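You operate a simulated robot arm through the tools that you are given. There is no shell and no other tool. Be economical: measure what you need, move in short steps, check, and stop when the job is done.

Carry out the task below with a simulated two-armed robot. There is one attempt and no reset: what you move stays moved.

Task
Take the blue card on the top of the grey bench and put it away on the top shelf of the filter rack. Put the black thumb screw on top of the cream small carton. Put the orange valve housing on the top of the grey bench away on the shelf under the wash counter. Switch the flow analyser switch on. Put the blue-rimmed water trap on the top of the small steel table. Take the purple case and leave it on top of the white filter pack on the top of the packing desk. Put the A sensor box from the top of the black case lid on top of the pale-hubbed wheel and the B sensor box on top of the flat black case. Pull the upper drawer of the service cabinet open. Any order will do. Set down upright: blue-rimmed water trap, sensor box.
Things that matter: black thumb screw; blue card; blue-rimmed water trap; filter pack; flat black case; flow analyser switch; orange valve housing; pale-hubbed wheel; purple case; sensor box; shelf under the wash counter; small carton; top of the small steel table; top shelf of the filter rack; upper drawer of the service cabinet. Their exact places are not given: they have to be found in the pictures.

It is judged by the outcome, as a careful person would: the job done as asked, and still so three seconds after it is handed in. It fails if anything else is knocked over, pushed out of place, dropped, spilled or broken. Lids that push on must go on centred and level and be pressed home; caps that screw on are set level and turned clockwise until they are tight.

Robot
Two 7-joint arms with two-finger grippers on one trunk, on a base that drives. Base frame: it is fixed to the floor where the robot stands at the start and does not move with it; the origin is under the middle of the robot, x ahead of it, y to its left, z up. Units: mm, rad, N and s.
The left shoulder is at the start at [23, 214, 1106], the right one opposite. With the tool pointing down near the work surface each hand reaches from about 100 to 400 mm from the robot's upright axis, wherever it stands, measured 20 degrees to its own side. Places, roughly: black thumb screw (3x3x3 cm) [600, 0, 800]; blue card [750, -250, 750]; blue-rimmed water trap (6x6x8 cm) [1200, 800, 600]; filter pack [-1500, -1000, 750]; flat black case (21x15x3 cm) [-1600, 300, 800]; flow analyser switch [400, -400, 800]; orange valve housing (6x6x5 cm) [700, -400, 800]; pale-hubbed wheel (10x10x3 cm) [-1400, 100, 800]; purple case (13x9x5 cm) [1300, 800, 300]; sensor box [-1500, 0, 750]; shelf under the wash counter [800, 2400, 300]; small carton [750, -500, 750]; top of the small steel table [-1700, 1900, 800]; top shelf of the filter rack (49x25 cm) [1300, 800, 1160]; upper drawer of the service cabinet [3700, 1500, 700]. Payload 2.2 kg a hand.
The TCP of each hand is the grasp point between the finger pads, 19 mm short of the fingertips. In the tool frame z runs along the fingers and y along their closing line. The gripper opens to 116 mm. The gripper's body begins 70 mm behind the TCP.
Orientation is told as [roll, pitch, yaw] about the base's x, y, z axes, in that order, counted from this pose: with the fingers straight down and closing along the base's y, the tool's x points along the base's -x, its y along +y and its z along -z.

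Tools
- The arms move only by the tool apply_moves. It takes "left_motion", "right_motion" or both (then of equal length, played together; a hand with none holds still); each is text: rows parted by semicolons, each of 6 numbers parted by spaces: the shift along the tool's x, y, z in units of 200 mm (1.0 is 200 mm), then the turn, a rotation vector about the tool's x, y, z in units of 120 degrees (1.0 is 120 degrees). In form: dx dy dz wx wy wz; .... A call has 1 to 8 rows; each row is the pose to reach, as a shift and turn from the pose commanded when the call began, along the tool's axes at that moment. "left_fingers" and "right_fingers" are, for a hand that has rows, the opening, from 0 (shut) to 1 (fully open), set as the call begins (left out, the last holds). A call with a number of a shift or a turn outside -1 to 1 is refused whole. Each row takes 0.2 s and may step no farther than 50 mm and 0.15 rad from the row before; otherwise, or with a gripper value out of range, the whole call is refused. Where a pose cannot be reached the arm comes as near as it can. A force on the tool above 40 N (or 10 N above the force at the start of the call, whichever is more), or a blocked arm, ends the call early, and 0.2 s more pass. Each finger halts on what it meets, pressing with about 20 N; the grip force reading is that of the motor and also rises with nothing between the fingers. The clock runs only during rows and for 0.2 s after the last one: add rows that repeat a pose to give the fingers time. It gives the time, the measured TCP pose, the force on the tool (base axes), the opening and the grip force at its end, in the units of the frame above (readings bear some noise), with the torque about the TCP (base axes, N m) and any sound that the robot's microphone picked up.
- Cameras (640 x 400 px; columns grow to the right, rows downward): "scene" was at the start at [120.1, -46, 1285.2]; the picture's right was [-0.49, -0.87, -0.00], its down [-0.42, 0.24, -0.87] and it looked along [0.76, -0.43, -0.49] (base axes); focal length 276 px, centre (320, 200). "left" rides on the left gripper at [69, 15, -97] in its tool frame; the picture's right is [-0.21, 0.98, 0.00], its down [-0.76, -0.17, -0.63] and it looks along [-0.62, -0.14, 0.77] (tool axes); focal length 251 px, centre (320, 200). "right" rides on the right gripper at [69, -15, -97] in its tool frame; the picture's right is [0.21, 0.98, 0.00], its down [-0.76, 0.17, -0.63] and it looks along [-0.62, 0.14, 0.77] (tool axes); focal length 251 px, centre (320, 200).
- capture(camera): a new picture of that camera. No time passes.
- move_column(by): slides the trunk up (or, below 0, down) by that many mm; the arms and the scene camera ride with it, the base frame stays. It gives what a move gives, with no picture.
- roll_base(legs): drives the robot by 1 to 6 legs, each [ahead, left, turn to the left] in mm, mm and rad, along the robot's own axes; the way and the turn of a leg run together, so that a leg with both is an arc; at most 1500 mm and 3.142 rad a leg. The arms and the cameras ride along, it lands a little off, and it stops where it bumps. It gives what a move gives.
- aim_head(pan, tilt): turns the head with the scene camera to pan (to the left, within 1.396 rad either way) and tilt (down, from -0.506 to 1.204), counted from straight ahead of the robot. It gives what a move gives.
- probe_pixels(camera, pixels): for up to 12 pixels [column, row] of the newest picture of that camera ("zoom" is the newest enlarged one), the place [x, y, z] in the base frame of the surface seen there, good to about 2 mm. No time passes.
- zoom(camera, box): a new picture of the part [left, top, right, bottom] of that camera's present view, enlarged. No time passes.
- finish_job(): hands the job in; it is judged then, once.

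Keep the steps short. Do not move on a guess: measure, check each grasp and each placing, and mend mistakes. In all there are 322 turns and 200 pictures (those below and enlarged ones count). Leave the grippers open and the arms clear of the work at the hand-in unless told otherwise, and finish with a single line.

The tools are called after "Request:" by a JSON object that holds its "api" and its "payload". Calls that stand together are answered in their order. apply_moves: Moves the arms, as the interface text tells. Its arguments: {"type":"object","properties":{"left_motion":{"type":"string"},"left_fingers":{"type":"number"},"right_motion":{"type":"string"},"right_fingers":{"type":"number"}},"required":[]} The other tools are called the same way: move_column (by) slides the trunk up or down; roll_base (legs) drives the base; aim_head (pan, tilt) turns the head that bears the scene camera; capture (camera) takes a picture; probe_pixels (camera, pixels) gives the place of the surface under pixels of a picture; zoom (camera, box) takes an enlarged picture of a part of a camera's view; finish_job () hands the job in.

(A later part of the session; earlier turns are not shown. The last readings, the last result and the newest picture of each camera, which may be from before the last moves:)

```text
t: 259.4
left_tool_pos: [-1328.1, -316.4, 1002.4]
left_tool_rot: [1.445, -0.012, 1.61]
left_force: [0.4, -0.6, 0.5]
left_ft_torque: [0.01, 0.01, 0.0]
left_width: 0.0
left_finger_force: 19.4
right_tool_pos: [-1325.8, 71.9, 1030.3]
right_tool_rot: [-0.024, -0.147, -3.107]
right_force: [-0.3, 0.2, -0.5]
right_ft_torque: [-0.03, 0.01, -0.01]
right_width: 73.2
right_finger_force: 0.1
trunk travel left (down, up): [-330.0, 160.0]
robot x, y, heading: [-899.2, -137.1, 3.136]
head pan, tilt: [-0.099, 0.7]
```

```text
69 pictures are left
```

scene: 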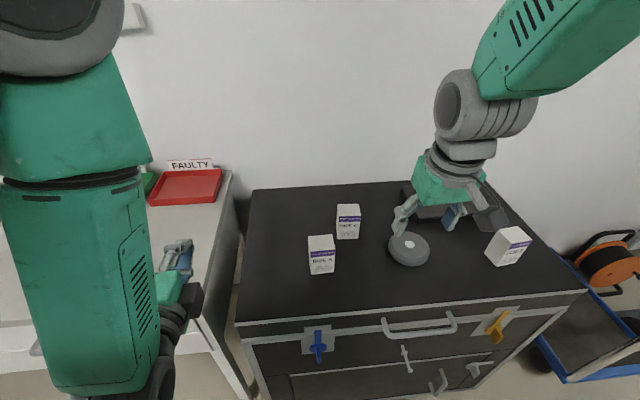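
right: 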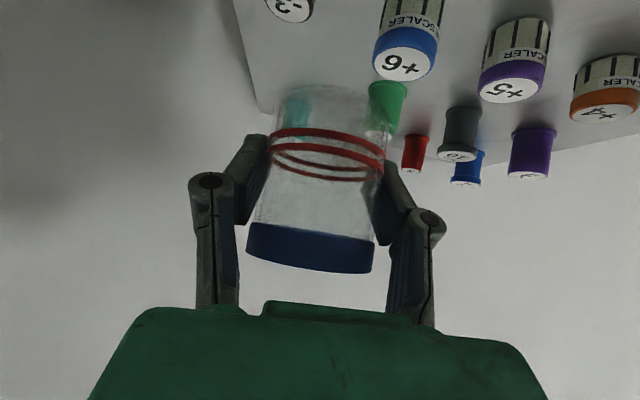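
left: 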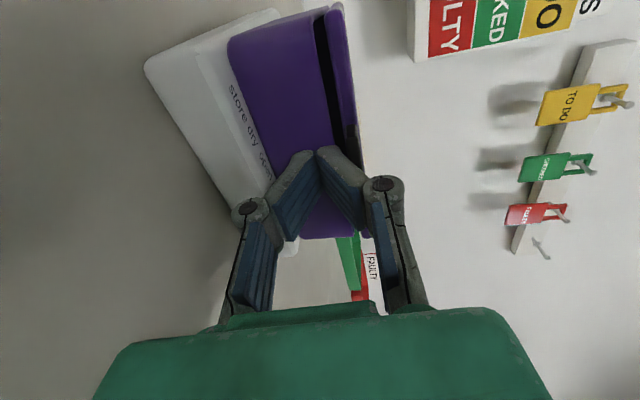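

Request:
{"api": "zoom", "payload": {"camera": "scene", "box": [290, 170, 550, 310]}}

Request:
{"api": "probe_pixels", "payload": {"camera": "scene", "pixels": [[309, 238], [333, 236], [335, 248], [312, 250], [408, 247], [388, 245], [428, 248], [488, 253], [508, 229], [531, 238], [524, 262], [430, 215]]}}

```text
2.46 times, centred on (420, 240) of scene
```

zoom: 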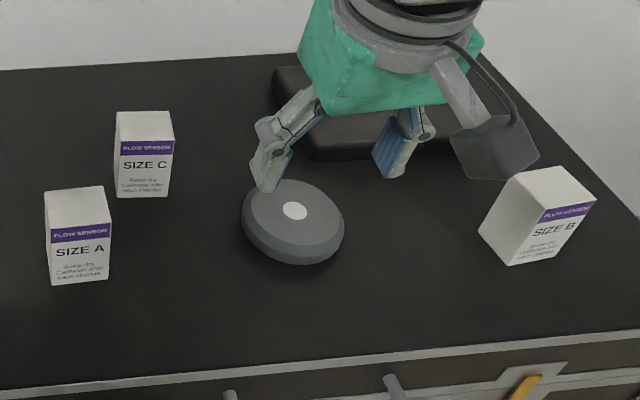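

```text
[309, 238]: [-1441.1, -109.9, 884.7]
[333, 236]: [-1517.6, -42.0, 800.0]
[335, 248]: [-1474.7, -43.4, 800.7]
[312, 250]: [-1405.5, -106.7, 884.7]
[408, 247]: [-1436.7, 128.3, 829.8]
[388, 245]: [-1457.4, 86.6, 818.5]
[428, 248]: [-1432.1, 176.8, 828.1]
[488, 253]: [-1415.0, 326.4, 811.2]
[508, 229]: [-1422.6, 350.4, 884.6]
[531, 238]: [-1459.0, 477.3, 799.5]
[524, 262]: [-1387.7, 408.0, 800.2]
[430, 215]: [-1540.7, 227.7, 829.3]
```

Request:
{"api": "apply_moves", "payload": {"right_motion": "-0.05 0.2 0 0 0.035 0; -0.1 0.4 0 0 0.07 0; -0.2 0.6 0.05 0 0.07 0; -0.25 0.775 0.1 0 0.07 0; -0.25 0.775 0.1 0 0.07 0; -0.25 0.775 0.1 0 0.07 0", "right_fingers": 0.8}}

Request:
{"api": "capture", "payload": {"camera": "right"}}

```text
t: 261.0
left_tool_pos: [-1324.3, -316.4, 1003.3]
left_tool_rot: [1.449, -0.014, 1.612]
left_force: [-0.2, -0.4, -0.4]
left_ft_torque: [-0.03, 0.02, 0.02]
left_width: 0.2
left_finger_force: 20.4
right_tool_pos: [-1377.9, -73.0, 1042.0]
right_tool_rot: [0.039, -0.03, 3.135]
right_force: [-0.4, 0.3, 0.2]
right_ft_torque: [0.01, 0.03, 0.01]
right_width: 92.8
right_finger_force: 0.1
trunk travel left (down, up): [-330.0, 160.0]
robot x, y, heading: [-896.5, -136.1, 3.138]
head pan, tilt: [-0.099, 0.7]
stopped in row 6 (right hand): the arm was blocked; the commanded pose is now the measured one
```

```text
67 pictures are left
```

right: 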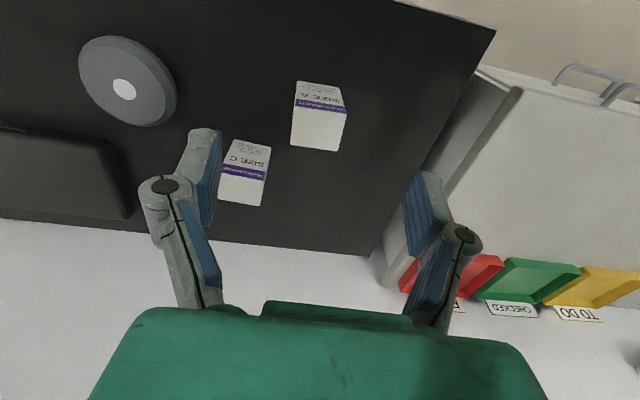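

The right arm was crowded; shift the base 200 mm left so that box A lies better for it.

Request:
{"api": "roll_base", "payload": {"legs": [[0, 200, 0]]}}

Request:
{"api": "apply_moves", "payload": {"right_motion": "0 -0.2 0 0 0 0; 0 -0.4 0 0 0 0; 0 -0.6 0.05 0 0 0; 0 -0.8 0.1 0 0 0; 0 -0.95 0.15 0 0 0; 0 -0.95 0.15 0 0 0; 0 -0.95 0.15 0 0 0"}}

Request:
{"api": "zoom", "payload": {"camera": "right", "box": [190, 40, 430, 220]}}

```text
t: 262.6
left_tool_pos: [-1327.5, -508.5, 1007.0]
left_tool_rot: [1.455, -0.01, 1.608]
left_force: [-0.6, 0.8, -0.2]
left_ft_torque: [0.02, -0.01, -0.06]
left_width: 0.0
left_finger_force: 20.1
right_tool_pos: [-1379.8, -265.9, 1043.8]
right_tool_rot: [0.05, -0.03, 3.129]
right_force: [0.0, 0.5, 0.2]
right_ft_torque: [-0.05, -0.02, 0.01]
right_width: 92.8
right_finger_force: 0.1
trunk travel left (down, up): [-330.0, 160.0]
robot x, y, heading: [-896.6, -335.8, 3.135]
head pan, tilt: [-0.099, 0.7]
```

```text
t: 264.2
left_tool_pos: [-1324.6, -508.3, 1008.9]
left_tool_rot: [1.456, -0.013, 1.607]
left_force: [-0.2, 0.5, 0.3]
left_ft_torque: [0.0, 0.01, 0.05]
left_width: 0.1
left_finger_force: 20.2
right_tool_pos: [-1377.4, -79.3, 1007.7]
right_tool_rot: [0.046, -0.031, 3.13]
right_force: [0.8, 0.0, -0.5]
right_ft_torque: [-0.06, 0.0, -0.01]
right_width: 92.7
right_finger_force: 0.0
trunk travel left (down, up): [-330.0, 160.0]
robot x, y, heading: [-899.1, -337.3, 3.138]
head pan, tilt: [-0.099, 0.7]
```

```text
2.22 times, centred on (310, 130) of right
```

zoom: 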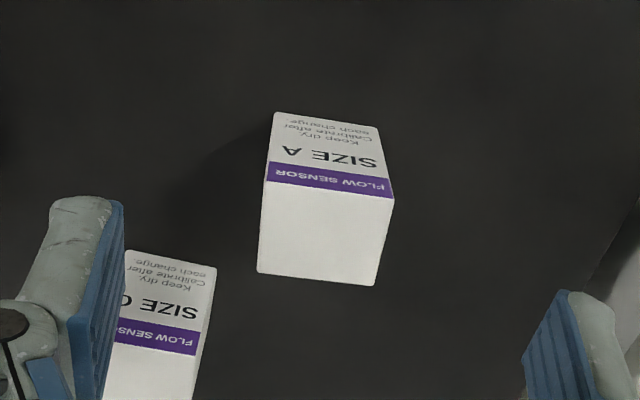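

Request:
{"api": "probe_pixels", "payload": {"camera": "zoom", "pixels": [[268, 188], [388, 200], [262, 268], [372, 282], [320, 235], [205, 335], [190, 350]]}}

Request:
{"api": "zoom", "payload": {"camera": "scene", "box": [380, 160, 640, 310]}}

```text
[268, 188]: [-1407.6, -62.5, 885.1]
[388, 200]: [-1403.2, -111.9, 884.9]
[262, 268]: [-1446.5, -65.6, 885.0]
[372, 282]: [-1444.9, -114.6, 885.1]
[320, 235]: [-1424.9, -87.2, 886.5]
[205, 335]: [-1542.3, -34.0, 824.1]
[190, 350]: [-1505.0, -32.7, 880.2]
```

```text
2.46 times, centred on (510, 235) of scene
```

zoom: 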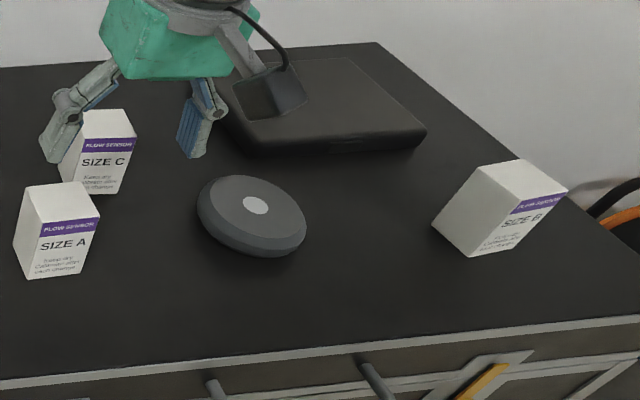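

Box A: centre (−1426,−88), top 885, yaw ≈0.08. Align level and yaw and go above it.

Request:
{"api": "apply_moves", "payload": {"right_motion": "-0.1 0.02 0.05 0.011 0.008 -0.02; -0.2 0.04 0.1 0.022 0.015 -0.043; -0.243 0.046 0.2 0.022 0.015 -0.043; -0.243 0.046 0.35 0.022 0.015 -0.043; -0.243 0.046 0.35 0.022 0.015 -0.043"}}

Request:
{"api": "capture", "payload": {"camera": "right"}}

```text
t: 265.4
left_tool_pos: [-1324.4, -516.1, 1006.9]
left_tool_rot: [1.459, -0.018, 1.608]
left_force: [1.8, -0.4, 0.0]
left_ft_torque: [0.0, -0.01, -0.03]
left_width: 0.0
left_finger_force: 20.6
right_tool_pos: [-1427.1, -97.3, 938.2]
right_tool_rot: [-0.007, -0.004, -3.061]
right_force: [-0.5, 0.1, 0.3]
right_ft_torque: [0.03, 0.0, 0.01]
right_width: 93.1
right_finger_force: 0.0
trunk travel left (down, up): [-330.0, 160.0]
robot x, y, heading: [-899.9, -334.7, 3.14]
head pan, tilt: [-0.099, 0.7]
```

```text
64 pictures are left
```

right: 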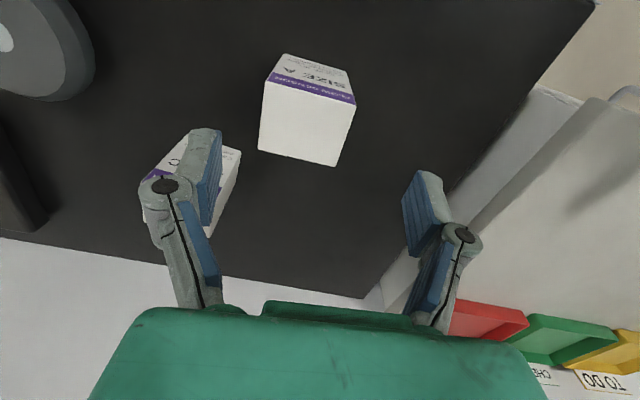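

Request:
{"api": "apply_moves", "payload": {"right_motion": "0 -0.02 0.1 0 0 0; 0 -0.03 0.25 0 0 0; 0 -0.03 0.38 0 0 0; 0 -0.03 0.43 0 0 0; 0 -0.03 0.43 0 0 0", "right_fingers": 0.72}}

Request:
{"api": "capture", "payload": {"camera": "right"}}

```text
t: 266.6
left_tool_pos: [-1324.8, -515.0, 1006.6]
left_tool_rot: [1.455, -0.014, 1.608]
left_force: [0.9, 0.5, -0.1]
left_ft_torque: [0.0, 0.0, 0.01]
left_width: 0.0
left_finger_force: 19.9
right_tool_pos: [-1429.7, -88.8, 853.3]
right_tool_rot: [-0.006, -0.003, -3.059]
right_force: [0.4, -0.7, -0.2]
right_ft_torque: [0.0, -0.01, 0.0]
right_width: 83.5
right_finger_force: 0.1
trunk travel left (down, up): [-330.0, 160.0]
robot x, y, heading: [-903.5, -337.3, 3.138]
head pan, tilt: [-0.099, 0.7]
```

```text
63 pictures are left
```

right: 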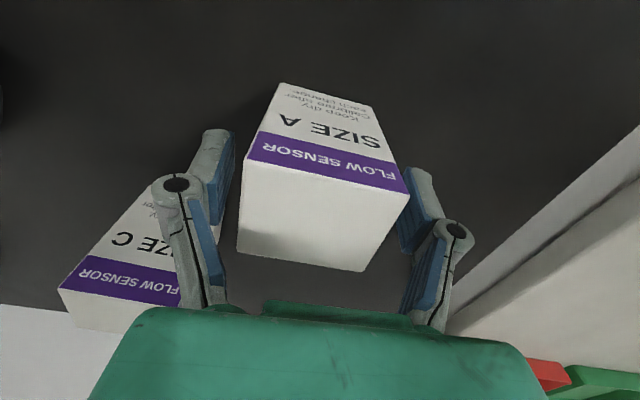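

Request:
{"api": "apply_moves", "payload": {"right_motion": "0 0 0 0 0 0; 0 0 0 0 0 0; 0 0 0 0 0 0", "right_fingers": 0}}

Request:
{"api": "apply_moves", "payload": {"right_motion": "0 0 -0.15 0 0 0; 0 0 -0.3 0 0 0; 0 0 -0.45 0 0 0; 0 -0.2 -0.5 0 0 0; 0 -0.4 -0.5 0 0 0; 0 -0.6 -0.5 0 0 0; 0.1 -0.75 -0.5 0 0 0; 0.1 -0.75 -0.5 0 0 0"}}

Request:
{"api": "capture", "payload": {"camera": "right"}}

```text
t: 267.4
left_tool_pos: [-1325.4, -514.2, 1006.2]
left_tool_rot: [1.455, -0.016, 1.609]
left_force: [-0.6, 0.9, 0.1]
left_ft_torque: [0.01, -0.05, 0.0]
left_width: 0.0
left_finger_force: 19.8
right_tool_pos: [-1428.7, -89.2, 852.8]
right_tool_rot: [-0.005, -0.003, -3.062]
right_force: [-0.9, -0.2, 1.4]
right_ft_torque: [0.04, 0.01, -0.01]
right_width: 54.2
right_finger_force: 20.2
trunk travel left (down, up): [-330.0, 160.0]
robot x, y, heading: [-898.5, -332.1, 3.131]
head pan, tilt: [-0.099, 0.7]
```

```text
t: 269.2
left_tool_pos: [-1326.4, -515.2, 1006.4]
left_tool_rot: [1.456, -0.015, 1.607]
left_force: [-0.2, 0.7, 0.3]
left_ft_torque: [-0.04, -0.02, -0.02]
left_width: 0.0
left_finger_force: 19.8
right_tool_pos: [-1420.0, 62.6, 952.5]
right_tool_rot: [-0.007, -0.002, -3.062]
right_force: [0.4, 0.3, -0.2]
right_ft_torque: [-0.02, 0.0, 0.01]
right_width: 54.3
right_finger_force: 19.7
trunk travel left (down, up): [-330.0, 160.0]
robot x, y, heading: [-898.4, -335.2, 3.138]
head pan, tilt: [-0.099, 0.7]
```

```text
62 pictures are left
```

right: 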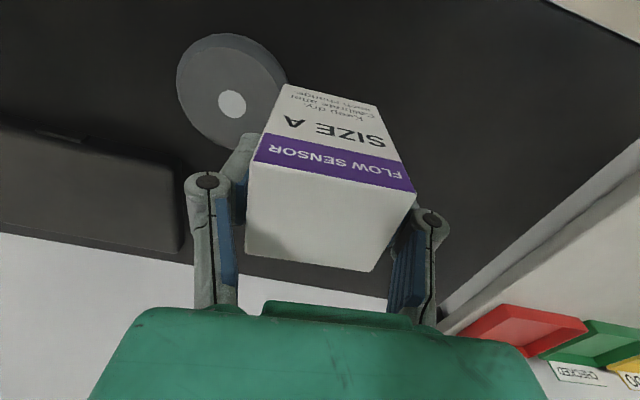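

Held. Measure the wheel from here.

Request:
{"api": "probe_pixels", "payload": {"camera": "right", "pixels": [[232, 104], [180, 85], [225, 36], [265, 62], [205, 130], [216, 40], [275, 75], [232, 60]]}}

Request:
{"api": "zoom", "payload": {"camera": "scene", "box": [460, 160, 640, 290]}}

```text
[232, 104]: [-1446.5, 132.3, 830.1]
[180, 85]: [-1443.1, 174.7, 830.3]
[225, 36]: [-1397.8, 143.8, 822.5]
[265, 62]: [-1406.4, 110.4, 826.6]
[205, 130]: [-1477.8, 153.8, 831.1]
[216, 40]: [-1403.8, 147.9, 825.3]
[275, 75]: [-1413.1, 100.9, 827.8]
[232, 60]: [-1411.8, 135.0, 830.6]
```

```text
3.08 times, centred on (550, 225) of scene
```

zoom: 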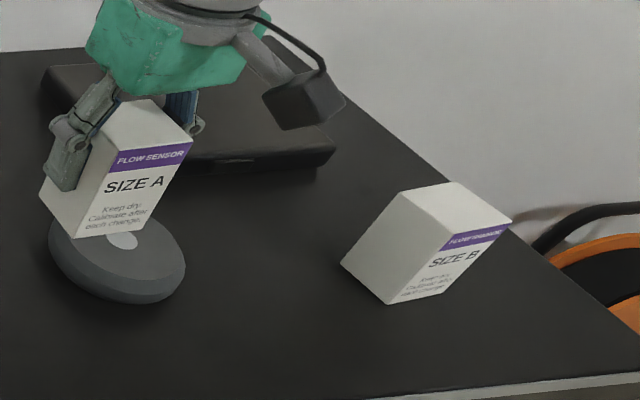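

Wheel hub at (−1446,132), top 830.5. Move over it and down close.

Request:
{"api": "apply_moves", "payload": {"right_motion": "-0.05 -0.15 0 0 0 0; -0.117 -0.353 0 0 0 0; -0.117 -0.353 0 0 0 0; -0.117 -0.353 0.15 0 0 0; -0.117 -0.353 0.28 0 0 0; -0.117 -0.353 0.31 0 0 0; -0.117 -0.353 0.31 0 0 0"}}

Request:
{"api": "zoom", "payload": {"camera": "scene", "box": [460, 160, 640, 290]}}

Request:
{"api": "capture", "payload": {"camera": "right"}}

```text
t: 270.8
left_tool_pos: [-1325.9, -513.6, 1007.1]
left_tool_rot: [1.459, -0.016, 1.606]
left_force: [0.1, 0.4, 0.4]
left_ft_torque: [0.0, 0.0, 0.0]
left_width: 0.1
left_finger_force: 20.0
right_tool_pos: [-1449.5, 133.3, 891.4]
right_tool_rot: [-0.003, -0.004, -3.062]
right_force: [-0.2, 0.3, -0.7]
right_ft_torque: [-0.02, -0.04, -0.02]
right_width: 54.3
right_finger_force: 20.0
trunk travel left (down, up): [-330.0, 160.0]
robot x, y, heading: [-901.0, -337.0, 3.135]
head pan, tilt: [-0.099, 0.7]
```

```text
3.08 times, centred on (550, 225) of scene
```

zoom: 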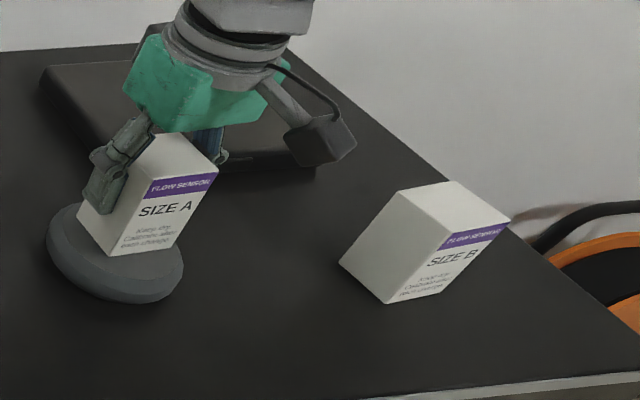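

```text
59 pictures are left
```

right: 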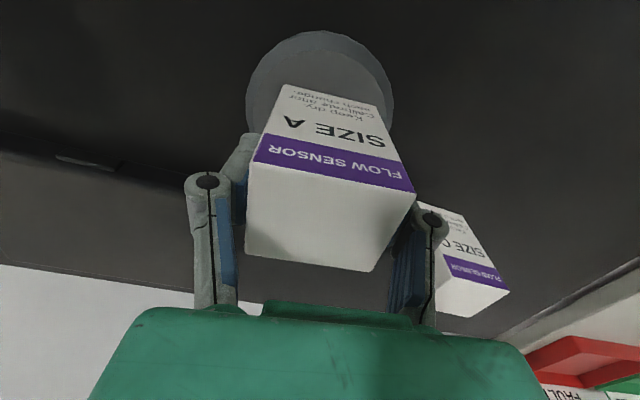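

Request:
{"api": "apply_moves", "payload": {"right_motion": "0 0 0.02 0 0 0; 0 0 0.032 0 0 0; 0 0 0.04 0 0 0; 0 0 0.045 0 0 0"}}

```text
t: 271.8
left_tool_pos: [-1324.4, -513.4, 1006.6]
left_tool_rot: [1.454, -0.016, 1.609]
left_force: [-0.2, -0.8, 0.3]
left_ft_torque: [0.03, 0.01, -0.02]
left_width: 0.1
left_finger_force: 20.5
right_tool_pos: [-1449.6, 130.8, 883.1]
right_tool_rot: [-0.005, -0.004, -3.061]
right_force: [0.2, 0.3, -1.5]
right_ft_torque: [0.02, 0.02, -0.02]
right_width: 54.4
right_finger_force: 20.3
trunk travel left (down, up): [-330.0, 160.0]
robot x, y, heading: [-896.9, -338.3, 3.134]
head pan, tilt: [-0.099, 0.7]
```

Request:
{"api": "apply_moves", "payload": {"right_motion": "0 0 0.006 0 0 0; 0 0 0.012 0 0 0; 0 0 0.018 0 0 0"}}

```text
t: 272.6
left_tool_pos: [-1324.1, -515.5, 1006.7]
left_tool_rot: [1.456, -0.017, 1.608]
left_force: [0.3, -0.4, -0.2]
left_ft_torque: [0.0, -0.01, -0.02]
left_width: 0.0
left_finger_force: 20.3
right_tool_pos: [-1449.8, 130.5, 881.7]
right_tool_rot: [-0.006, -0.007, -3.061]
right_force: [1.3, 3.8, 18.3]
right_ft_torque: [0.16, -0.25, -0.02]
right_width: 54.1
right_finger_force: 20.0
trunk travel left (down, up): [-330.0, 160.0]
robot x, y, heading: [-899.2, -336.6, 3.129]
head pan, tilt: [-0.099, 0.7]
```

Contact. Release and lift.

Request:
{"api": "apply_moves", "payload": {"right_motion": "0 0 -0.008 0 0 0; 0 0 -0.008 0 0 0; 0 0 -0.2 0 0 0; 0 0 -0.4 0 0 0; 0 0 -0.6 0 0 0; 0.2 -0.1 -0.7 0 0 0; 0.35 -0.3 -0.7 0 0 0; 0.35 -0.5 -0.7 0 0 0", "right_fingers": 0.72}}

Request:
{"api": "roll_base", "payload": {"legs": [[0, -250, 0]]}}

Request:
{"api": "capture", "payload": {"camera": "right"}}

Request:
{"api": "zoom", "payload": {"camera": "scene", "box": [280, 140, 600, 340]}}

```text
t: 274.4
left_tool_pos: [-1327.0, -510.4, 1006.9]
left_tool_rot: [1.455, -0.014, 1.606]
left_force: [0.4, 0.6, 0.5]
left_ft_torque: [0.03, 0.01, -0.01]
left_width: 0.0
left_finger_force: 20.3
right_tool_pos: [-1385.9, 239.9, 1018.4]
right_tool_rot: [0.0, -0.002, -3.062]
right_force: [-0.1, 0.2, -0.4]
right_ft_torque: [-0.02, -0.01, 0.01]
right_width: 83.3
right_finger_force: 0.0
trunk travel left (down, up): [-330.0, 160.0]
robot x, y, heading: [-896.9, -337.1, 3.136]
head pan, tilt: [-0.099, 0.7]
```

```text
t: 276.2
left_tool_pos: [-1323.0, -272.2, 1005.3]
left_tool_rot: [1.452, -0.019, 1.613]
left_force: [-0.7, 0.6, -0.9]
left_ft_torque: [0.0, -0.01, -0.04]
left_width: 0.0
left_finger_force: 19.3
right_tool_pos: [-1389.0, 475.9, 1023.8]
right_tool_rot: [-0.01, -0.002, -3.057]
right_force: [-0.3, -0.8, 0.0]
right_ft_torque: [0.01, 0.0, 0.01]
right_width: 83.3
right_finger_force: 0.1
trunk travel left (down, up): [-330.0, 160.0]
robot x, y, heading: [-898.1, -88.5, -3.141]
head pan, tilt: [-0.099, 0.7]
```

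```text
58 pictures are left
```

right: 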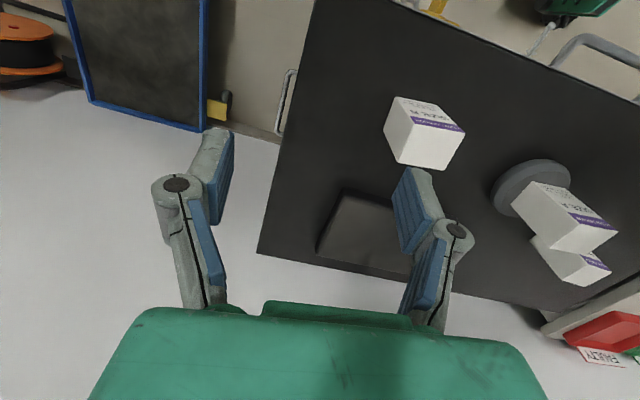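

```text
2.00 times, centred on (440, 240) of scene
```

zoom: 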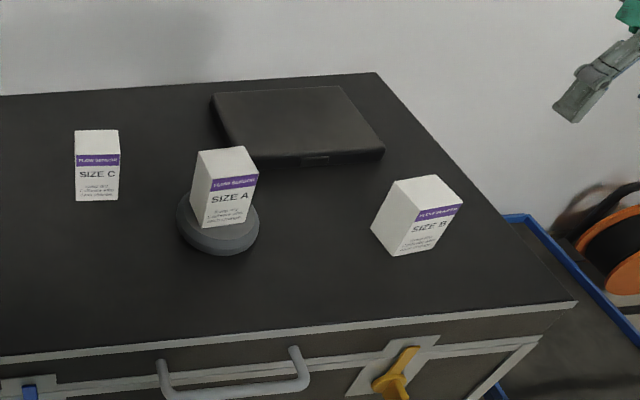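

A stands on the wheel. Measure B and the flat case.

Request:
{"api": "probe_pixels", "payload": {"camera": "zoom", "pixels": [[400, 182], [436, 178], [458, 203], [418, 208], [428, 193], [216, 96], [340, 90], [380, 145], [258, 152], [300, 120], [440, 255], [380, 228]]}}

Request:
{"api": "zoom", "payload": {"camera": "right", "box": [360, 80, 500, 180]}}

Request:
{"api": "probe_pixels", "payload": {"camera": "zoom", "pixels": [[190, 180], [240, 125], [310, 390], [470, 225], [130, 210], [160, 350], [400, 400], [250, 200], [380, 200]]}}

```text
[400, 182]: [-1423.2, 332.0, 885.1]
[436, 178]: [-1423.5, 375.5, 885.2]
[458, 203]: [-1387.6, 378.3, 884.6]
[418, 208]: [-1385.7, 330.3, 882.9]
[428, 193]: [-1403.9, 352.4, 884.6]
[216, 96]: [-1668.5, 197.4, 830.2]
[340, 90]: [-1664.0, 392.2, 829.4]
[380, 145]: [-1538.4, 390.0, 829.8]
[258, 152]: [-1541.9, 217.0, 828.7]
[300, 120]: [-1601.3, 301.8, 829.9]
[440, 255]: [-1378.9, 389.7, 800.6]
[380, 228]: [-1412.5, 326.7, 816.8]
```

```text
4.00 times, centred on (430, 130) of right
```

zoom: 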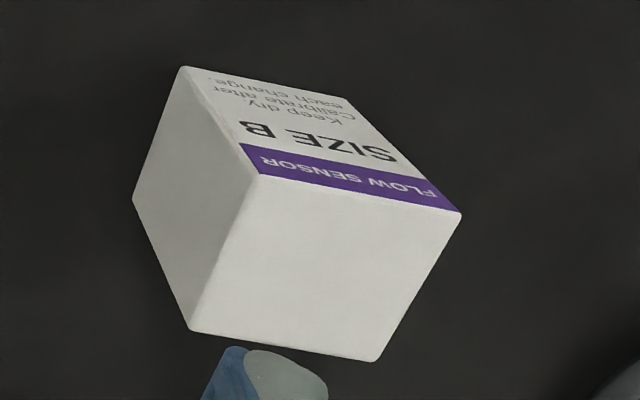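

```text
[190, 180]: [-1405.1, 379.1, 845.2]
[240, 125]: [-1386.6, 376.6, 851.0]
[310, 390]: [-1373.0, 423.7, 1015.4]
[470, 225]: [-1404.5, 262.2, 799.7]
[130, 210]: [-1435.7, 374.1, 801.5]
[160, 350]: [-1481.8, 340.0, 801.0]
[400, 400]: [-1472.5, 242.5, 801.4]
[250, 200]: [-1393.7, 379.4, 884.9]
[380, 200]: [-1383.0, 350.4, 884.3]
```

B: centre (−1405,354); flat case top 830, centre ≈(−1603,298). Go above B.

Request:
{"api": "apply_moves", "payload": {"right_motion": "-0.03 0.15 0.1 0 0 0.015; -0.06 0.3 0.2 0 0 0.03; -0.1 0.45 0.3 0 0 0.03; -0.131 0.6 0.4 0 0 0.03; -0.131 0.6 0.42 0 0 0.03; -0.131 0.6 0.42 0 0 0.03"}}

Request:
{"api": "capture", "payload": {"camera": "right"}}

```text
t: 277.6
left_tool_pos: [-1320.2, -271.3, 1008.4]
left_tool_rot: [1.458, -0.017, 1.614]
left_force: [0.7, -0.2, 0.9]
left_ft_torque: [-0.01, 0.0, 0.04]
left_width: 0.0
left_finger_force: 20.6
right_tool_pos: [-1399.8, 357.7, 939.2]
right_tool_rot: [-0.007, -0.008, -3.12]
right_force: [0.4, 0.4, -0.6]
right_ft_torque: [-0.05, -0.01, 0.01]
right_width: 83.5
right_finger_force: 0.1
trunk travel left (down, up): [-330.0, 160.0]
robot x, y, heading: [-899.4, -82.6, -3.143]
head pan, tilt: [-0.099, 0.7]
```

```text
55 pictures are left
```

right: 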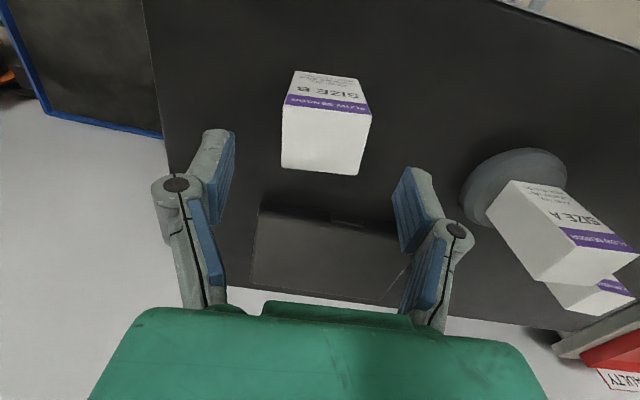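

Request:
{"api": "apply_moves", "payload": {"right_motion": "-0.01 0.01 0.15 0 0 0; -0.02 0.015 0.3 0 0 0; -0.02 0.015 0.4 0 0 0; -0.02 0.015 0.43 0 0 0; -0.02 0.015 0.43 0 0 0"}}

Request:
{"api": "apply_moves", "payload": {"right_motion": "0 0 0 0 0 0; 0 0 0 0 0 0; 0 0 0 0 0 0", "right_fingers": 0}}

Request:
{"api": "apply_moves", "payload": {"right_motion": "0 0 -0.15 0 0 0; 0 0 -0.3 0 0 0; 0 0 -0.45 0 0 0; 0 0 -0.6 0 0 0"}}

Request:
{"api": "roll_base", "payload": {"legs": [[110, -90, 0]]}}

Request:
{"api": "capture", "payload": {"camera": "right"}}

```text
t: 278.8
left_tool_pos: [-1320.8, -277.6, 1005.8]
left_tool_rot: [1.456, -0.025, 1.613]
left_force: [-0.2, 0.2, 0.5]
left_ft_torque: [0.0, 0.07, 0.02]
left_width: 0.2
left_finger_force: 19.6
right_tool_pos: [-1407.1, 350.2, 854.0]
right_tool_rot: [-0.013, -0.006, -3.117]
right_force: [0.8, -1.0, -0.1]
right_ft_torque: [0.01, -0.02, 0.01]
right_width: 83.4
right_finger_force: 0.1
trunk travel left (down, up): [-330.0, 160.0]
robot x, y, heading: [-896.8, -90.6, -3.141]
head pan, tilt: [-0.099, 0.7]
```

```text
t: 279.6
left_tool_pos: [-1320.6, -275.9, 1007.5]
left_tool_rot: [1.458, -0.023, 1.613]
left_force: [-0.3, 0.2, 0.2]
left_ft_torque: [0.03, 0.03, -0.01]
left_width: 0.1
left_finger_force: 19.9
right_tool_pos: [-1407.2, 350.9, 854.7]
right_tool_rot: [-0.012, -0.009, -3.119]
right_force: [-0.7, -0.9, 9.9]
right_ft_torque: [-0.16, 0.02, 0.09]
right_width: 55.5
right_finger_force: 20.0
trunk travel left (down, up): [-330.0, 160.0]
robot x, y, heading: [-898.4, -90.0, -3.14]
head pan, tilt: [-0.099, 0.7]
```

```text
t: 280.6
left_tool_pos: [-1320.1, -276.3, 1006.5]
left_tool_rot: [1.458, -0.022, 1.611]
left_force: [1.0, -0.4, -0.4]
left_ft_torque: [-0.01, -0.02, -0.01]
left_width: 0.1
left_finger_force: 19.6
right_tool_pos: [-1405.0, 349.1, 974.5]
right_tool_rot: [-0.012, -0.007, -3.12]
right_force: [-0.1, 0.3, -0.3]
right_ft_torque: [-0.02, 0.01, -0.02]
right_width: 55.1
right_finger_force: 19.4
trunk travel left (down, up): [-330.0, 160.0]
robot x, y, heading: [-900.2, -88.3, -3.137]
head pan, tilt: [-0.099, 0.7]
```

```text
t: 281.9
left_tool_pos: [-1431.0, -207.9, 1003.8]
left_tool_rot: [1.455, -0.037, 1.615]
left_force: [0.1, -2.0, -1.0]
left_ft_torque: [0.01, 0.03, -0.04]
left_width: 0.1
left_finger_force: 19.7
right_tool_pos: [-1517.5, 419.0, 981.9]
right_tool_rot: [-0.027, -0.006, -3.118]
right_force: [-0.6, -1.5, -0.7]
right_ft_torque: [0.1, -0.04, 0.0]
right_width: 55.0
right_finger_force: 20.4
trunk travel left (down, up): [-330.0, 160.0]
robot x, y, heading: [-1008.1, -6.8, 3.143]
head pan, tilt: [-0.099, 0.7]
```

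```text
54 pictures are left
```

right: 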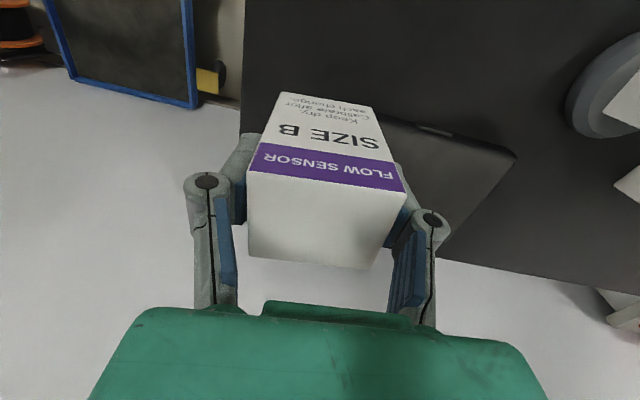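

Request:
{"api": "apply_moves", "payload": {"right_motion": "0 0 0 0 0 0; -0.1 0.15 0 0 0 0; -0.2 0.3 0 0 0 0; -0.3 0.45 0 0 0 0; -0.435 0.6 0 0 0 0; -0.435 0.6 0.1 0 0 0; -0.435 0.6 0.25 0 0 0; -0.435 0.6 0.25 0 0 0"}}

Request:
{"api": "zoom", "payload": {"camera": "scene", "box": [280, 120, 600, 320]}}

```text
t: 283.8
left_tool_pos: [-1427.6, -196.6, 1005.7]
left_tool_rot: [1.458, -0.024, 1.616]
left_force: [1.2, 0.5, -0.8]
left_ft_torque: [-0.01, 0.0, -0.03]
left_width: 0.1
left_finger_force: 20.3
right_tool_pos: [-1599.4, 307.5, 926.2]
right_tool_rot: [-0.015, -0.011, -3.115]
right_force: [0.2, -0.4, -0.1]
right_ft_torque: [0.01, 0.0, 0.0]
right_width: 54.8
right_finger_force: 19.9
trunk travel left (down, up): [-330.0, 160.0]
robot x, y, heading: [-1008.8, -3.0, -3.141]
head pan, tilt: [-0.099, 0.7]
```

```text
2.00 times, centred on (440, 220) of scene
```

zoom: 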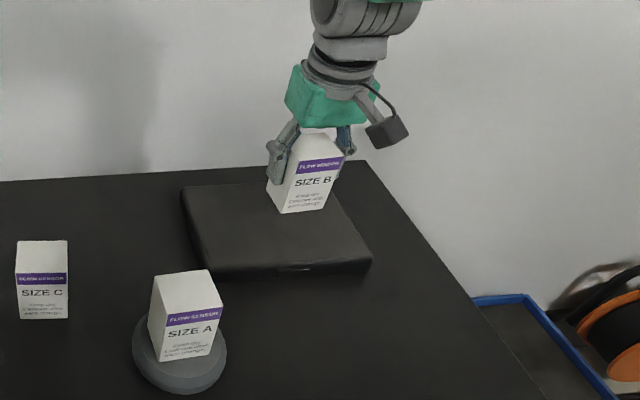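

Request:
{"api": "apply_moves", "payload": {"right_motion": "0 0 0.08 0 0 0; 0 0 0.15 0 0 0; 0 0 0.19 0 0 0; 0 0 0.2 0 0 0; 0 0 0.21 0 0 0; 0 0 0.217 0 0 0"}}

```text
t: 285.1
left_tool_pos: [-1427.8, -193.6, 1007.7]
left_tool_rot: [1.459, -0.022, 1.613]
left_force: [0.6, -0.4, 0.3]
left_ft_torque: [-0.03, 0.01, 0.01]
left_width: 0.0
left_finger_force: 20.1
right_tool_pos: [-1601.0, 312.1, 882.7]
right_tool_rot: [-0.017, -0.013, -3.118]
right_force: [-0.8, 5.3, 17.9]
right_ft_torque: [0.13, 0.28, -0.05]
right_width: 54.6
right_finger_force: 19.5
trunk travel left (down, up): [-330.0, 160.0]
robot x, y, heading: [-1011.0, -5.2, 3.14]
head pan, tilt: [-0.099, 0.7]
```

Contact; release and lift, then check.

Request:
{"api": "apply_moves", "payload": {"right_motion": "0 0 -0.005 0 0 0; 0 0 -0.005 0 0 0; 0 0 -0.2 0 0 0; 0 0 -0.4 0 0 0; 0.1 0 -0.55 0 0 0; 0.3 0 -0.6 0 0 0; 0.5 0 -0.6 0 0 0; 0.7 0 -0.6 0 0 0", "right_fingers": 0.72}}

Request:
{"api": "zoom", "payload": {"camera": "scene", "box": [280, 120, 600, 320]}}

```text
t: 286.9
left_tool_pos: [-1428.0, -192.6, 1008.2]
left_tool_rot: [1.46, -0.019, 1.614]
left_force: [-0.7, -0.7, 0.3]
left_ft_torque: [-0.01, -0.04, -0.04]
left_width: 0.0
left_finger_force: 20.1
right_tool_pos: [-1458.9, 313.4, 1001.3]
right_tool_rot: [-0.012, -0.012, -3.115]
right_force: [0.1, 0.4, 0.7]
right_ft_torque: [0.02, 0.03, 0.0]
right_width: 83.7
right_finger_force: 0.0
trunk travel left (down, up): [-330.0, 160.0]
robot x, y, heading: [-1009.8, -4.1, -3.14]
head pan, tilt: [-0.099, 0.7]
```

```text
2.00 times, centred on (440, 220) of scene
```

zoom: 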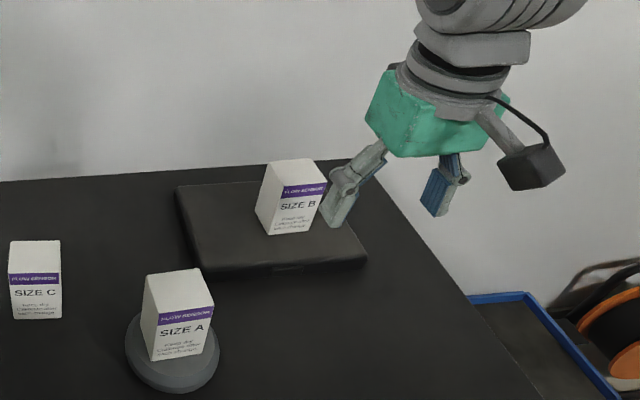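

Both sensor boxes placed. Now to the service cabinet: back off, turn round, go along the corridor and look.

Request:
{"api": "roll_base", "payload": {"legs": [[-400, 0, 0], [0, 0, 3.14], [0, 1450, 0], [1500, 0, 0], [600, 0, 0]]}}

Request:
{"api": "aim_head", "payload": {"pan": 0.0, "tilt": 0.3}}

Request:
{"api": "capture", "payload": {"camera": "scene"}}

```text
t: 313.5
left_tool_pos: [1902.3, 1613.2, 1008.0]
left_tool_rot: [1.459, -0.02, -1.532]
left_force: [0.8, 0.5, 0.1]
left_ft_torque: [-0.01, 0.02, 0.01]
left_width: 0.0
left_finger_force: 19.9
right_tool_pos: [1931.6, 1108.3, 1000.2]
right_tool_rot: [-0.011, -0.012, 0.023]
right_force: [1.2, -0.2, -0.6]
right_ft_torque: [-0.02, 0.02, 0.03]
right_width: 83.6
right_finger_force: 0.0
trunk travel left (down, up): [-330.0, 160.0]
robot x, y, heading: [1481.8, 1428.4, -0.0]
head pan, tilt: [-0.099, 0.7]
```

```text
t: 314.4
left_tool_pos: [1898.1, 1613.2, 1008.7]
left_tool_rot: [1.462, -0.019, -1.53]
left_force: [-0.2, -0.1, -0.5]
left_ft_torque: [-0.03, -0.01, 0.0]
left_width: 0.0
left_finger_force: 19.8
right_tool_pos: [1928.8, 1107.9, 1001.1]
right_tool_rot: [-0.009, -0.012, 0.022]
right_force: [0.0, 0.0, -0.5]
right_ft_torque: [-0.02, -0.03, 0.01]
right_width: 83.6
right_finger_force: 0.2
trunk travel left (down, up): [-330.0, 160.0]
robot x, y, heading: [1480.1, 1426.9, 0.0]
head pan, tilt: [0.0, 0.3]
```

```text
51 pictures are left
```

scene: 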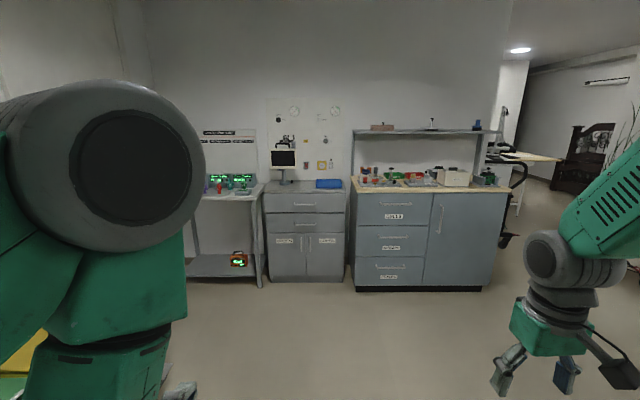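

Request:
{"api": "probe_pixels", "payload": {"camera": "scene", "pixels": [[305, 210], [305, 205], [395, 212], [395, 205], [305, 226], [305, 270], [265, 195], [343, 195], [290, 245], [240, 200]]}}

Request:
{"api": "zoom", "payload": {"camera": "scene", "box": [250, 120, 510, 300]}}

```text
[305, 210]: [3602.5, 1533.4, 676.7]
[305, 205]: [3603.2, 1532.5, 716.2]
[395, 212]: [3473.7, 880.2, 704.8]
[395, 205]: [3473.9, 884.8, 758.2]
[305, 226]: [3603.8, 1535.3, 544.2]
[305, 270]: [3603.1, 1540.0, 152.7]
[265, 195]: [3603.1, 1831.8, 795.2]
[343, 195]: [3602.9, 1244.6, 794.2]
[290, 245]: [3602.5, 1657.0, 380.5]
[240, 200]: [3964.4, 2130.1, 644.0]
```

```text
2.22 times, centred on (380, 210) of scene
```

zoom: 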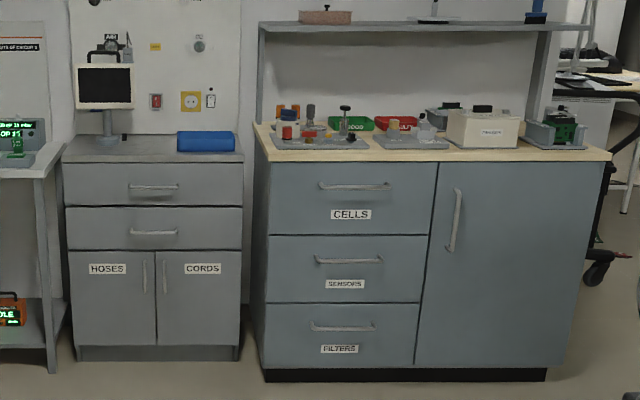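

The small grey cabinet (front x 3603, y 1240–1835) is the service cabinet; upper handle ≈ z 700, y≈1535. Drive closer, lower the trunk.

Request:
{"api": "roll_base", "payload": {"legs": [[1450, 0, 0], [0, -80, 0]]}}

Request:
{"api": "move_column", "payload": {"by": -300}}

Request:
{"api": "aim_head", "payload": {"pan": 0.2, "tilt": 0.4}}

Request:
{"api": "capture", "payload": {"camera": "scene"}}

```text
t: 322.2
left_tool_pos: [3349.2, 1524.9, 1003.4]
left_tool_rot: [1.465, -0.053, -1.567]
left_force: [-0.9, 2.3, -0.3]
left_ft_torque: [0.02, -0.07, -0.16]
left_width: 0.2
left_finger_force: 20.3
right_tool_pos: [3357.6, 1018.9, 1011.6]
right_tool_rot: [-0.045, -0.015, -0.011]
right_force: [-0.3, 1.8, 1.1]
right_ft_torque: [-0.13, 0.05, 0.02]
right_width: 83.7
right_finger_force: 0.0
trunk travel left (down, up): [-330.0, 160.0]
robot x, y, heading: [2920.3, 1325.0, -0.044]
head pan, tilt: [0.0, 0.3]
```

```text
t: 325.2
left_tool_pos: [3348.0, 1491.5, 711.4]
left_tool_rot: [1.477, -0.028, -1.57]
left_force: [-0.6, -0.6, 0.8]
left_ft_torque: [-0.02, 0.05, 0.06]
left_width: 0.0
left_finger_force: 19.7
right_tool_pos: [3354.6, 988.1, 702.6]
right_tool_rot: [-0.014, -0.016, -0.015]
right_force: [0.1, -1.6, -0.4]
right_ft_torque: [0.08, 0.02, 0.02]
right_width: 83.2
right_finger_force: 0.2
trunk travel left (down, up): [-30.0, 460.0]
robot x, y, heading: [2921.6, 1321.0, -0.042]
head pan, tilt: [0.0, 0.3]
```

```text
t: 325.9
left_tool_pos: [3348.5, 1491.9, 711.1]
left_tool_rot: [1.474, -0.027, -1.568]
left_force: [-0.4, -1.2, -0.2]
left_ft_torque: [0.01, 0.01, 0.05]
left_width: 0.0
left_finger_force: 19.8
right_tool_pos: [3354.1, 988.9, 703.4]
right_tool_rot: [-0.014, -0.015, -0.016]
right_force: [-0.2, -0.7, -0.3]
right_ft_torque: [0.09, -0.02, -0.01]
right_width: 83.8
right_finger_force: 0.1
trunk travel left (down, up): [-30.0, 460.0]
robot x, y, heading: [2920.3, 1322.4, -0.04]
head pan, tilt: [0.201, 0.4]
```

```text
49 pictures are left
```

scene: 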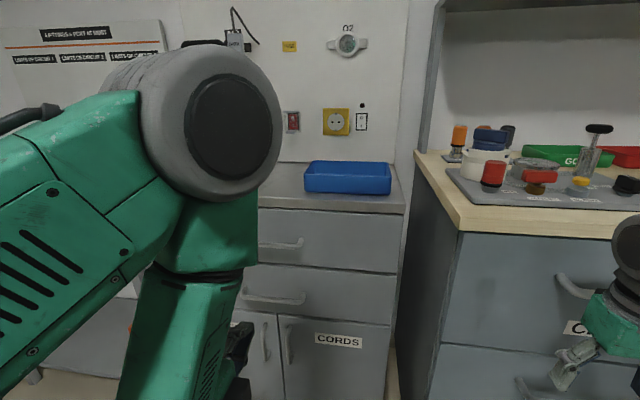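

Retract the right hand so it stays clear of the neighbouring cabinet, straighten the heading, and view the handle with the left camera.

Request:
{"api": "apply_moves", "payload": {"right_motion": "0.2 0 -0.1 0 0 0; 0.4 0 -0.2 0 0 0; 0.6 0 -0.3 0 0 0; 0.8 0 -0.4 0 0 0; 0.95 0 -0.5 0 0 0"}}

Request:
{"api": "roll_base", "payload": {"legs": [[0, 0, 0.042]]}}

Request:
{"api": "capture", "payload": {"camera": "left"}}

```text
t: 327.1
left_tool_pos: [3347.6, 1509.5, 708.1]
left_tool_rot: [1.47, -0.04, -1.567]
left_force: [-0.4, -0.2, -0.8]
left_ft_torque: [0.0, -0.03, -0.04]
left_width: 0.0
left_finger_force: 19.9
right_tool_pos: [3233.8, 1009.1, 766.1]
right_tool_rot: [-0.031, -0.017, -0.01]
right_force: [0.0, 1.0, 0.2]
right_ft_torque: [0.03, 0.0, 0.02]
right_width: 83.5
right_finger_force: 0.0
right hand out of reach, approached as far as the arm can: row 4, 5
trunk travel left (down, up): [-30.0, 460.0]
robot x, y, heading: [2917.8, 1330.1, -0.041]
head pan, tilt: [0.201, 0.4]
```

```text
t: 327.9
left_tool_pos: [3339.2, 1524.2, 708.0]
left_tool_rot: [1.471, -0.039, -1.527]
left_force: [0.5, -0.3, -0.8]
left_ft_torque: [0.02, -0.01, 0.02]
left_width: 0.0
left_finger_force: 19.8
right_tool_pos: [3246.4, 1020.0, 764.7]
right_tool_rot: [-0.027, -0.019, 0.031]
right_force: [-0.7, 0.5, 0.3]
right_ft_torque: [-0.02, 0.0, 0.0]
right_width: 83.7
right_finger_force: 0.0
trunk travel left (down, up): [-30.0, 460.0]
robot x, y, heading: [2920.6, 1323.2, -0.002]
head pan, tilt: [0.201, 0.4]
```

```text
48 pictures are left
```

left: 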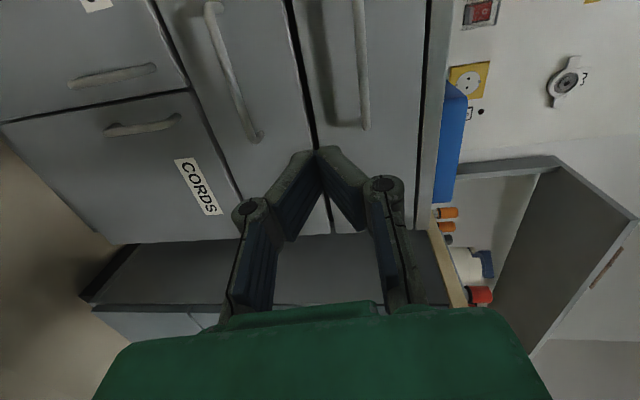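

Request:
{"api": "probe_pixels", "payload": {"camera": "left", "pixels": [[359, 20], [361, 60], [364, 100], [366, 124], [357, 4], [345, 60], [330, 60], [250, 130], [320, 60], [412, 60]]}}

Request:
{"api": "probe_pixels", "payload": {"camera": "scene", "pixels": [[300, 243], [280, 245], [303, 298], [320, 230], [390, 265]]}}

```text
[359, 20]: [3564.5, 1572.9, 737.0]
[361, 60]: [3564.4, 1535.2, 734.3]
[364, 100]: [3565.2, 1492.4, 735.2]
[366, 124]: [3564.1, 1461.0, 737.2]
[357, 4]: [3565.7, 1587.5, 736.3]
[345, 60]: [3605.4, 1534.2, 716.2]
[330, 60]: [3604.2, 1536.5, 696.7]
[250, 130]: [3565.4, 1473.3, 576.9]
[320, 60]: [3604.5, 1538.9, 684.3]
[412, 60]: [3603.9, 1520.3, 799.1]
```

```text
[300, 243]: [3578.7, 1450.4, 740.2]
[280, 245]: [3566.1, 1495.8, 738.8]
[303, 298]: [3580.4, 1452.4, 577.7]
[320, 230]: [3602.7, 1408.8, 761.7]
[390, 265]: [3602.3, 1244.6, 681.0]
```

Handle bar: z 736, x≈3564–3576, y 1455–1615. Drive 80 mm ahead, then reach with open fingers above/below the bar.

Request:
{"api": "roll_base", "payload": {"legs": [[80, 0, 0]]}}

Request:
{"api": "apply_moves", "payload": {"left_motion": "0.02 0.1 0.1 0 0 0; 0.05 0.215 0.2 0 0 0; 0.055 0.215 0.35 0 0 0; 0.055 0.215 0.45 0 0 0; 0.055 0.215 0.45 0 0 0; 0.055 0.215 0.45 0 0 0", "left_fingers": 0.5}}

Request:
{"api": "capture", "payload": {"camera": "left"}}

```text
t: 329.0
left_tool_pos: [3419.5, 1517.0, 710.1]
left_tool_rot: [1.476, -0.033, -1.526]
left_force: [-0.1, -0.2, 0.0]
left_ft_torque: [-0.01, 0.0, 0.04]
left_width: 0.0
left_finger_force: 20.1
right_tool_pos: [3325.9, 1012.4, 762.9]
right_tool_rot: [-0.021, -0.018, 0.031]
right_force: [1.2, -0.3, -0.2]
right_ft_torque: [-0.02, 0.02, -0.02]
right_width: 83.2
right_finger_force: 0.1
trunk travel left (down, up): [-30.0, 460.0]
robot x, y, heading: [2999.9, 1323.4, 0.004]
head pan, tilt: [0.201, 0.4]
```

```text
t: 330.4
left_tool_pos: [3513.0, 1551.0, 746.8]
left_tool_rot: [1.474, -0.079, -1.483]
left_force: [0.4, 0.5, -0.5]
left_ft_torque: [0.01, 0.01, 0.02]
left_width: 58.2
left_finger_force: 0.2
left hand out of reach, approached as far as the arm can: row 1, 2
right_tool_pos: [3323.3, 1015.7, 766.5]
right_tool_rot: [-0.026, -0.022, 0.029]
right_force: [-0.1, 0.1, 0.2]
right_ft_torque: [-0.01, -0.03, 0.0]
right_width: 83.6
right_finger_force: 0.0
trunk travel left (down, up): [-30.0, 460.0]
robot x, y, heading: [3000.3, 1322.8, 0.003]
head pan, tilt: [0.201, 0.4]
```

```text
47 pictures are left
```

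left: 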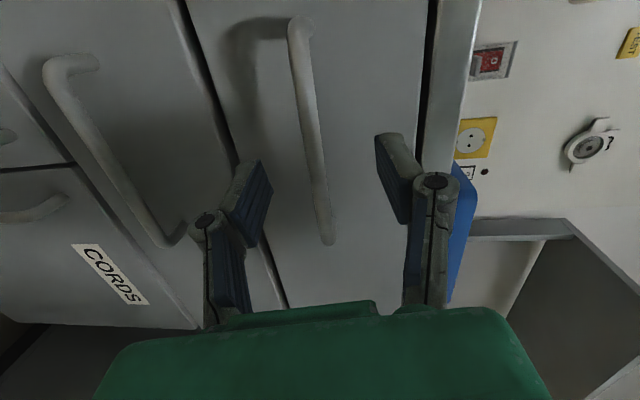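

Request:
{"api": "apply_moves", "payload": {"left_motion": "0 -0.02 0.08 0 0 0; 0 -0.02 0.16 0 0 0; 0 -0.015 0.23 0 0 0; 0 -0.01 0.28 0 0 0; 0 -0.01 0.28 0 0 0"}}

Request:
{"api": "apply_moves", "payload": {"left_motion": "0 0 0 0 0 0; 0 0 0 0 0 0; 0 0 0 0 0 0", "left_fingers": 0}}

Request:
{"api": "capture", "payload": {"camera": "left"}}

```text
t: 331.6
left_tool_pos: [3566.7, 1552.3, 739.7]
left_tool_rot: [1.476, -0.069, -1.494]
left_force: [0.0, -0.2, -0.1]
left_ft_torque: [-0.01, 0.0, -0.01]
left_width: 57.8
left_finger_force: 0.0
right_tool_pos: [3323.7, 1017.1, 766.7]
right_tool_rot: [-0.027, -0.022, 0.03]
right_force: [-0.3, -0.5, -0.1]
right_ft_torque: [0.02, 0.02, -0.02]
right_width: 83.4
right_finger_force: 0.2
trunk travel left (down, up): [-30.0, 460.0]
robot x, y, heading: [2998.5, 1322.9, 0.001]
head pan, tilt: [0.201, 0.4]
```

```text
t: 332.4
left_tool_pos: [3567.5, 1551.2, 735.6]
left_tool_rot: [1.471, -0.063, -1.494]
left_force: [2.0, -6.3, -9.9]
left_ft_torque: [0.69, 0.02, -0.61]
left_width: 6.2
left_finger_force: 34.1
right_tool_pos: [3324.4, 1016.9, 765.0]
right_tool_rot: [-0.025, -0.019, 0.029]
right_force: [0.2, 0.5, -0.5]
right_ft_torque: [0.01, 0.0, 0.02]
right_width: 83.7
right_finger_force: 0.0
trunk travel left (down, up): [-30.0, 460.0]
robot x, y, heading: [3001.3, 1318.6, -0.003]
head pan, tilt: [0.201, 0.4]
```

```text
46 pictures are left
```

left: 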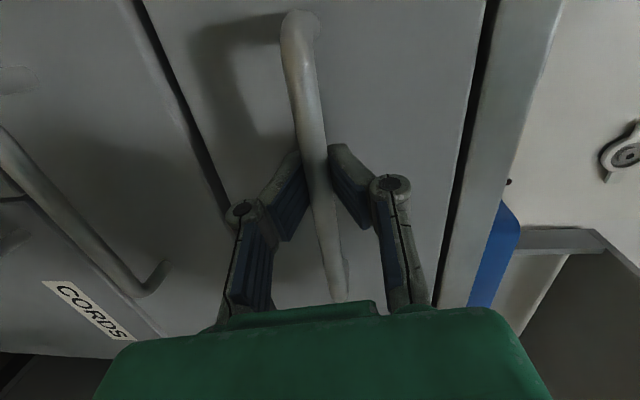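

Handle gripped. Pull by driving back.

Request:
{"api": "roll_base", "payload": {"legs": [[-120, 0, 0]]}}

Request:
{"api": "capture", "payload": {"camera": "left"}}

Request:
{"api": "capture", "payload": {"camera": "scene"}}

```text
t: 333.6
left_tool_pos: [3445.8, 1550.8, 735.4]
left_tool_rot: [1.471, -0.063, -1.494]
left_force: [0.0, -2.2, -6.9]
left_ft_torque: [0.94, 0.03, -0.17]
left_width: 6.0
left_finger_force: 34.4
right_tool_pos: [3201.6, 1017.0, 765.1]
right_tool_rot: [-0.023, -0.022, 0.031]
right_force: [-0.9, -0.4, -0.3]
right_ft_torque: [-0.02, 0.0, 0.03]
right_width: 83.4
right_finger_force: 0.0
trunk travel left (down, up): [-30.0, 460.0]
robot x, y, heading: [2880.1, 1323.4, -0.002]
head pan, tilt: [0.201, 0.4]
```

```text
45 pictures are left
```

left: 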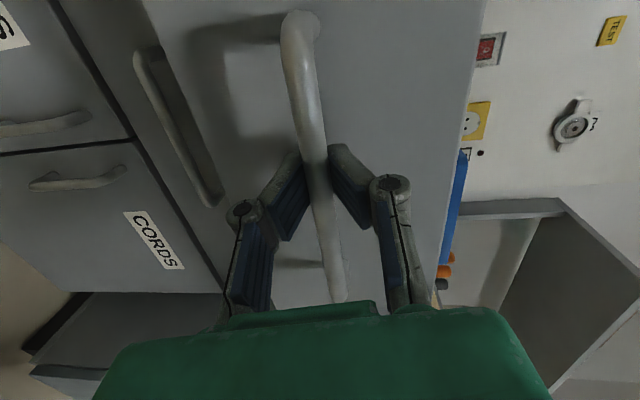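

```text
44 pictures are left
```

scene: 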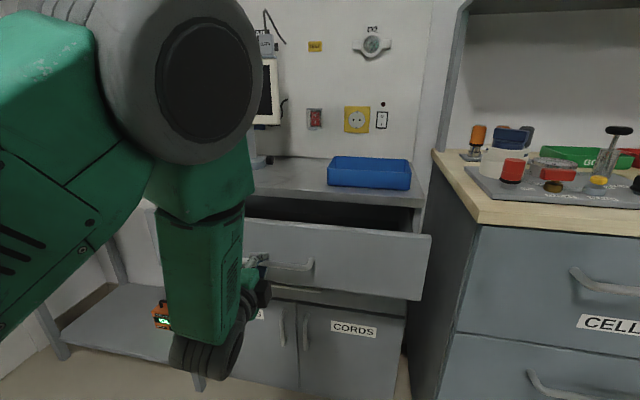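

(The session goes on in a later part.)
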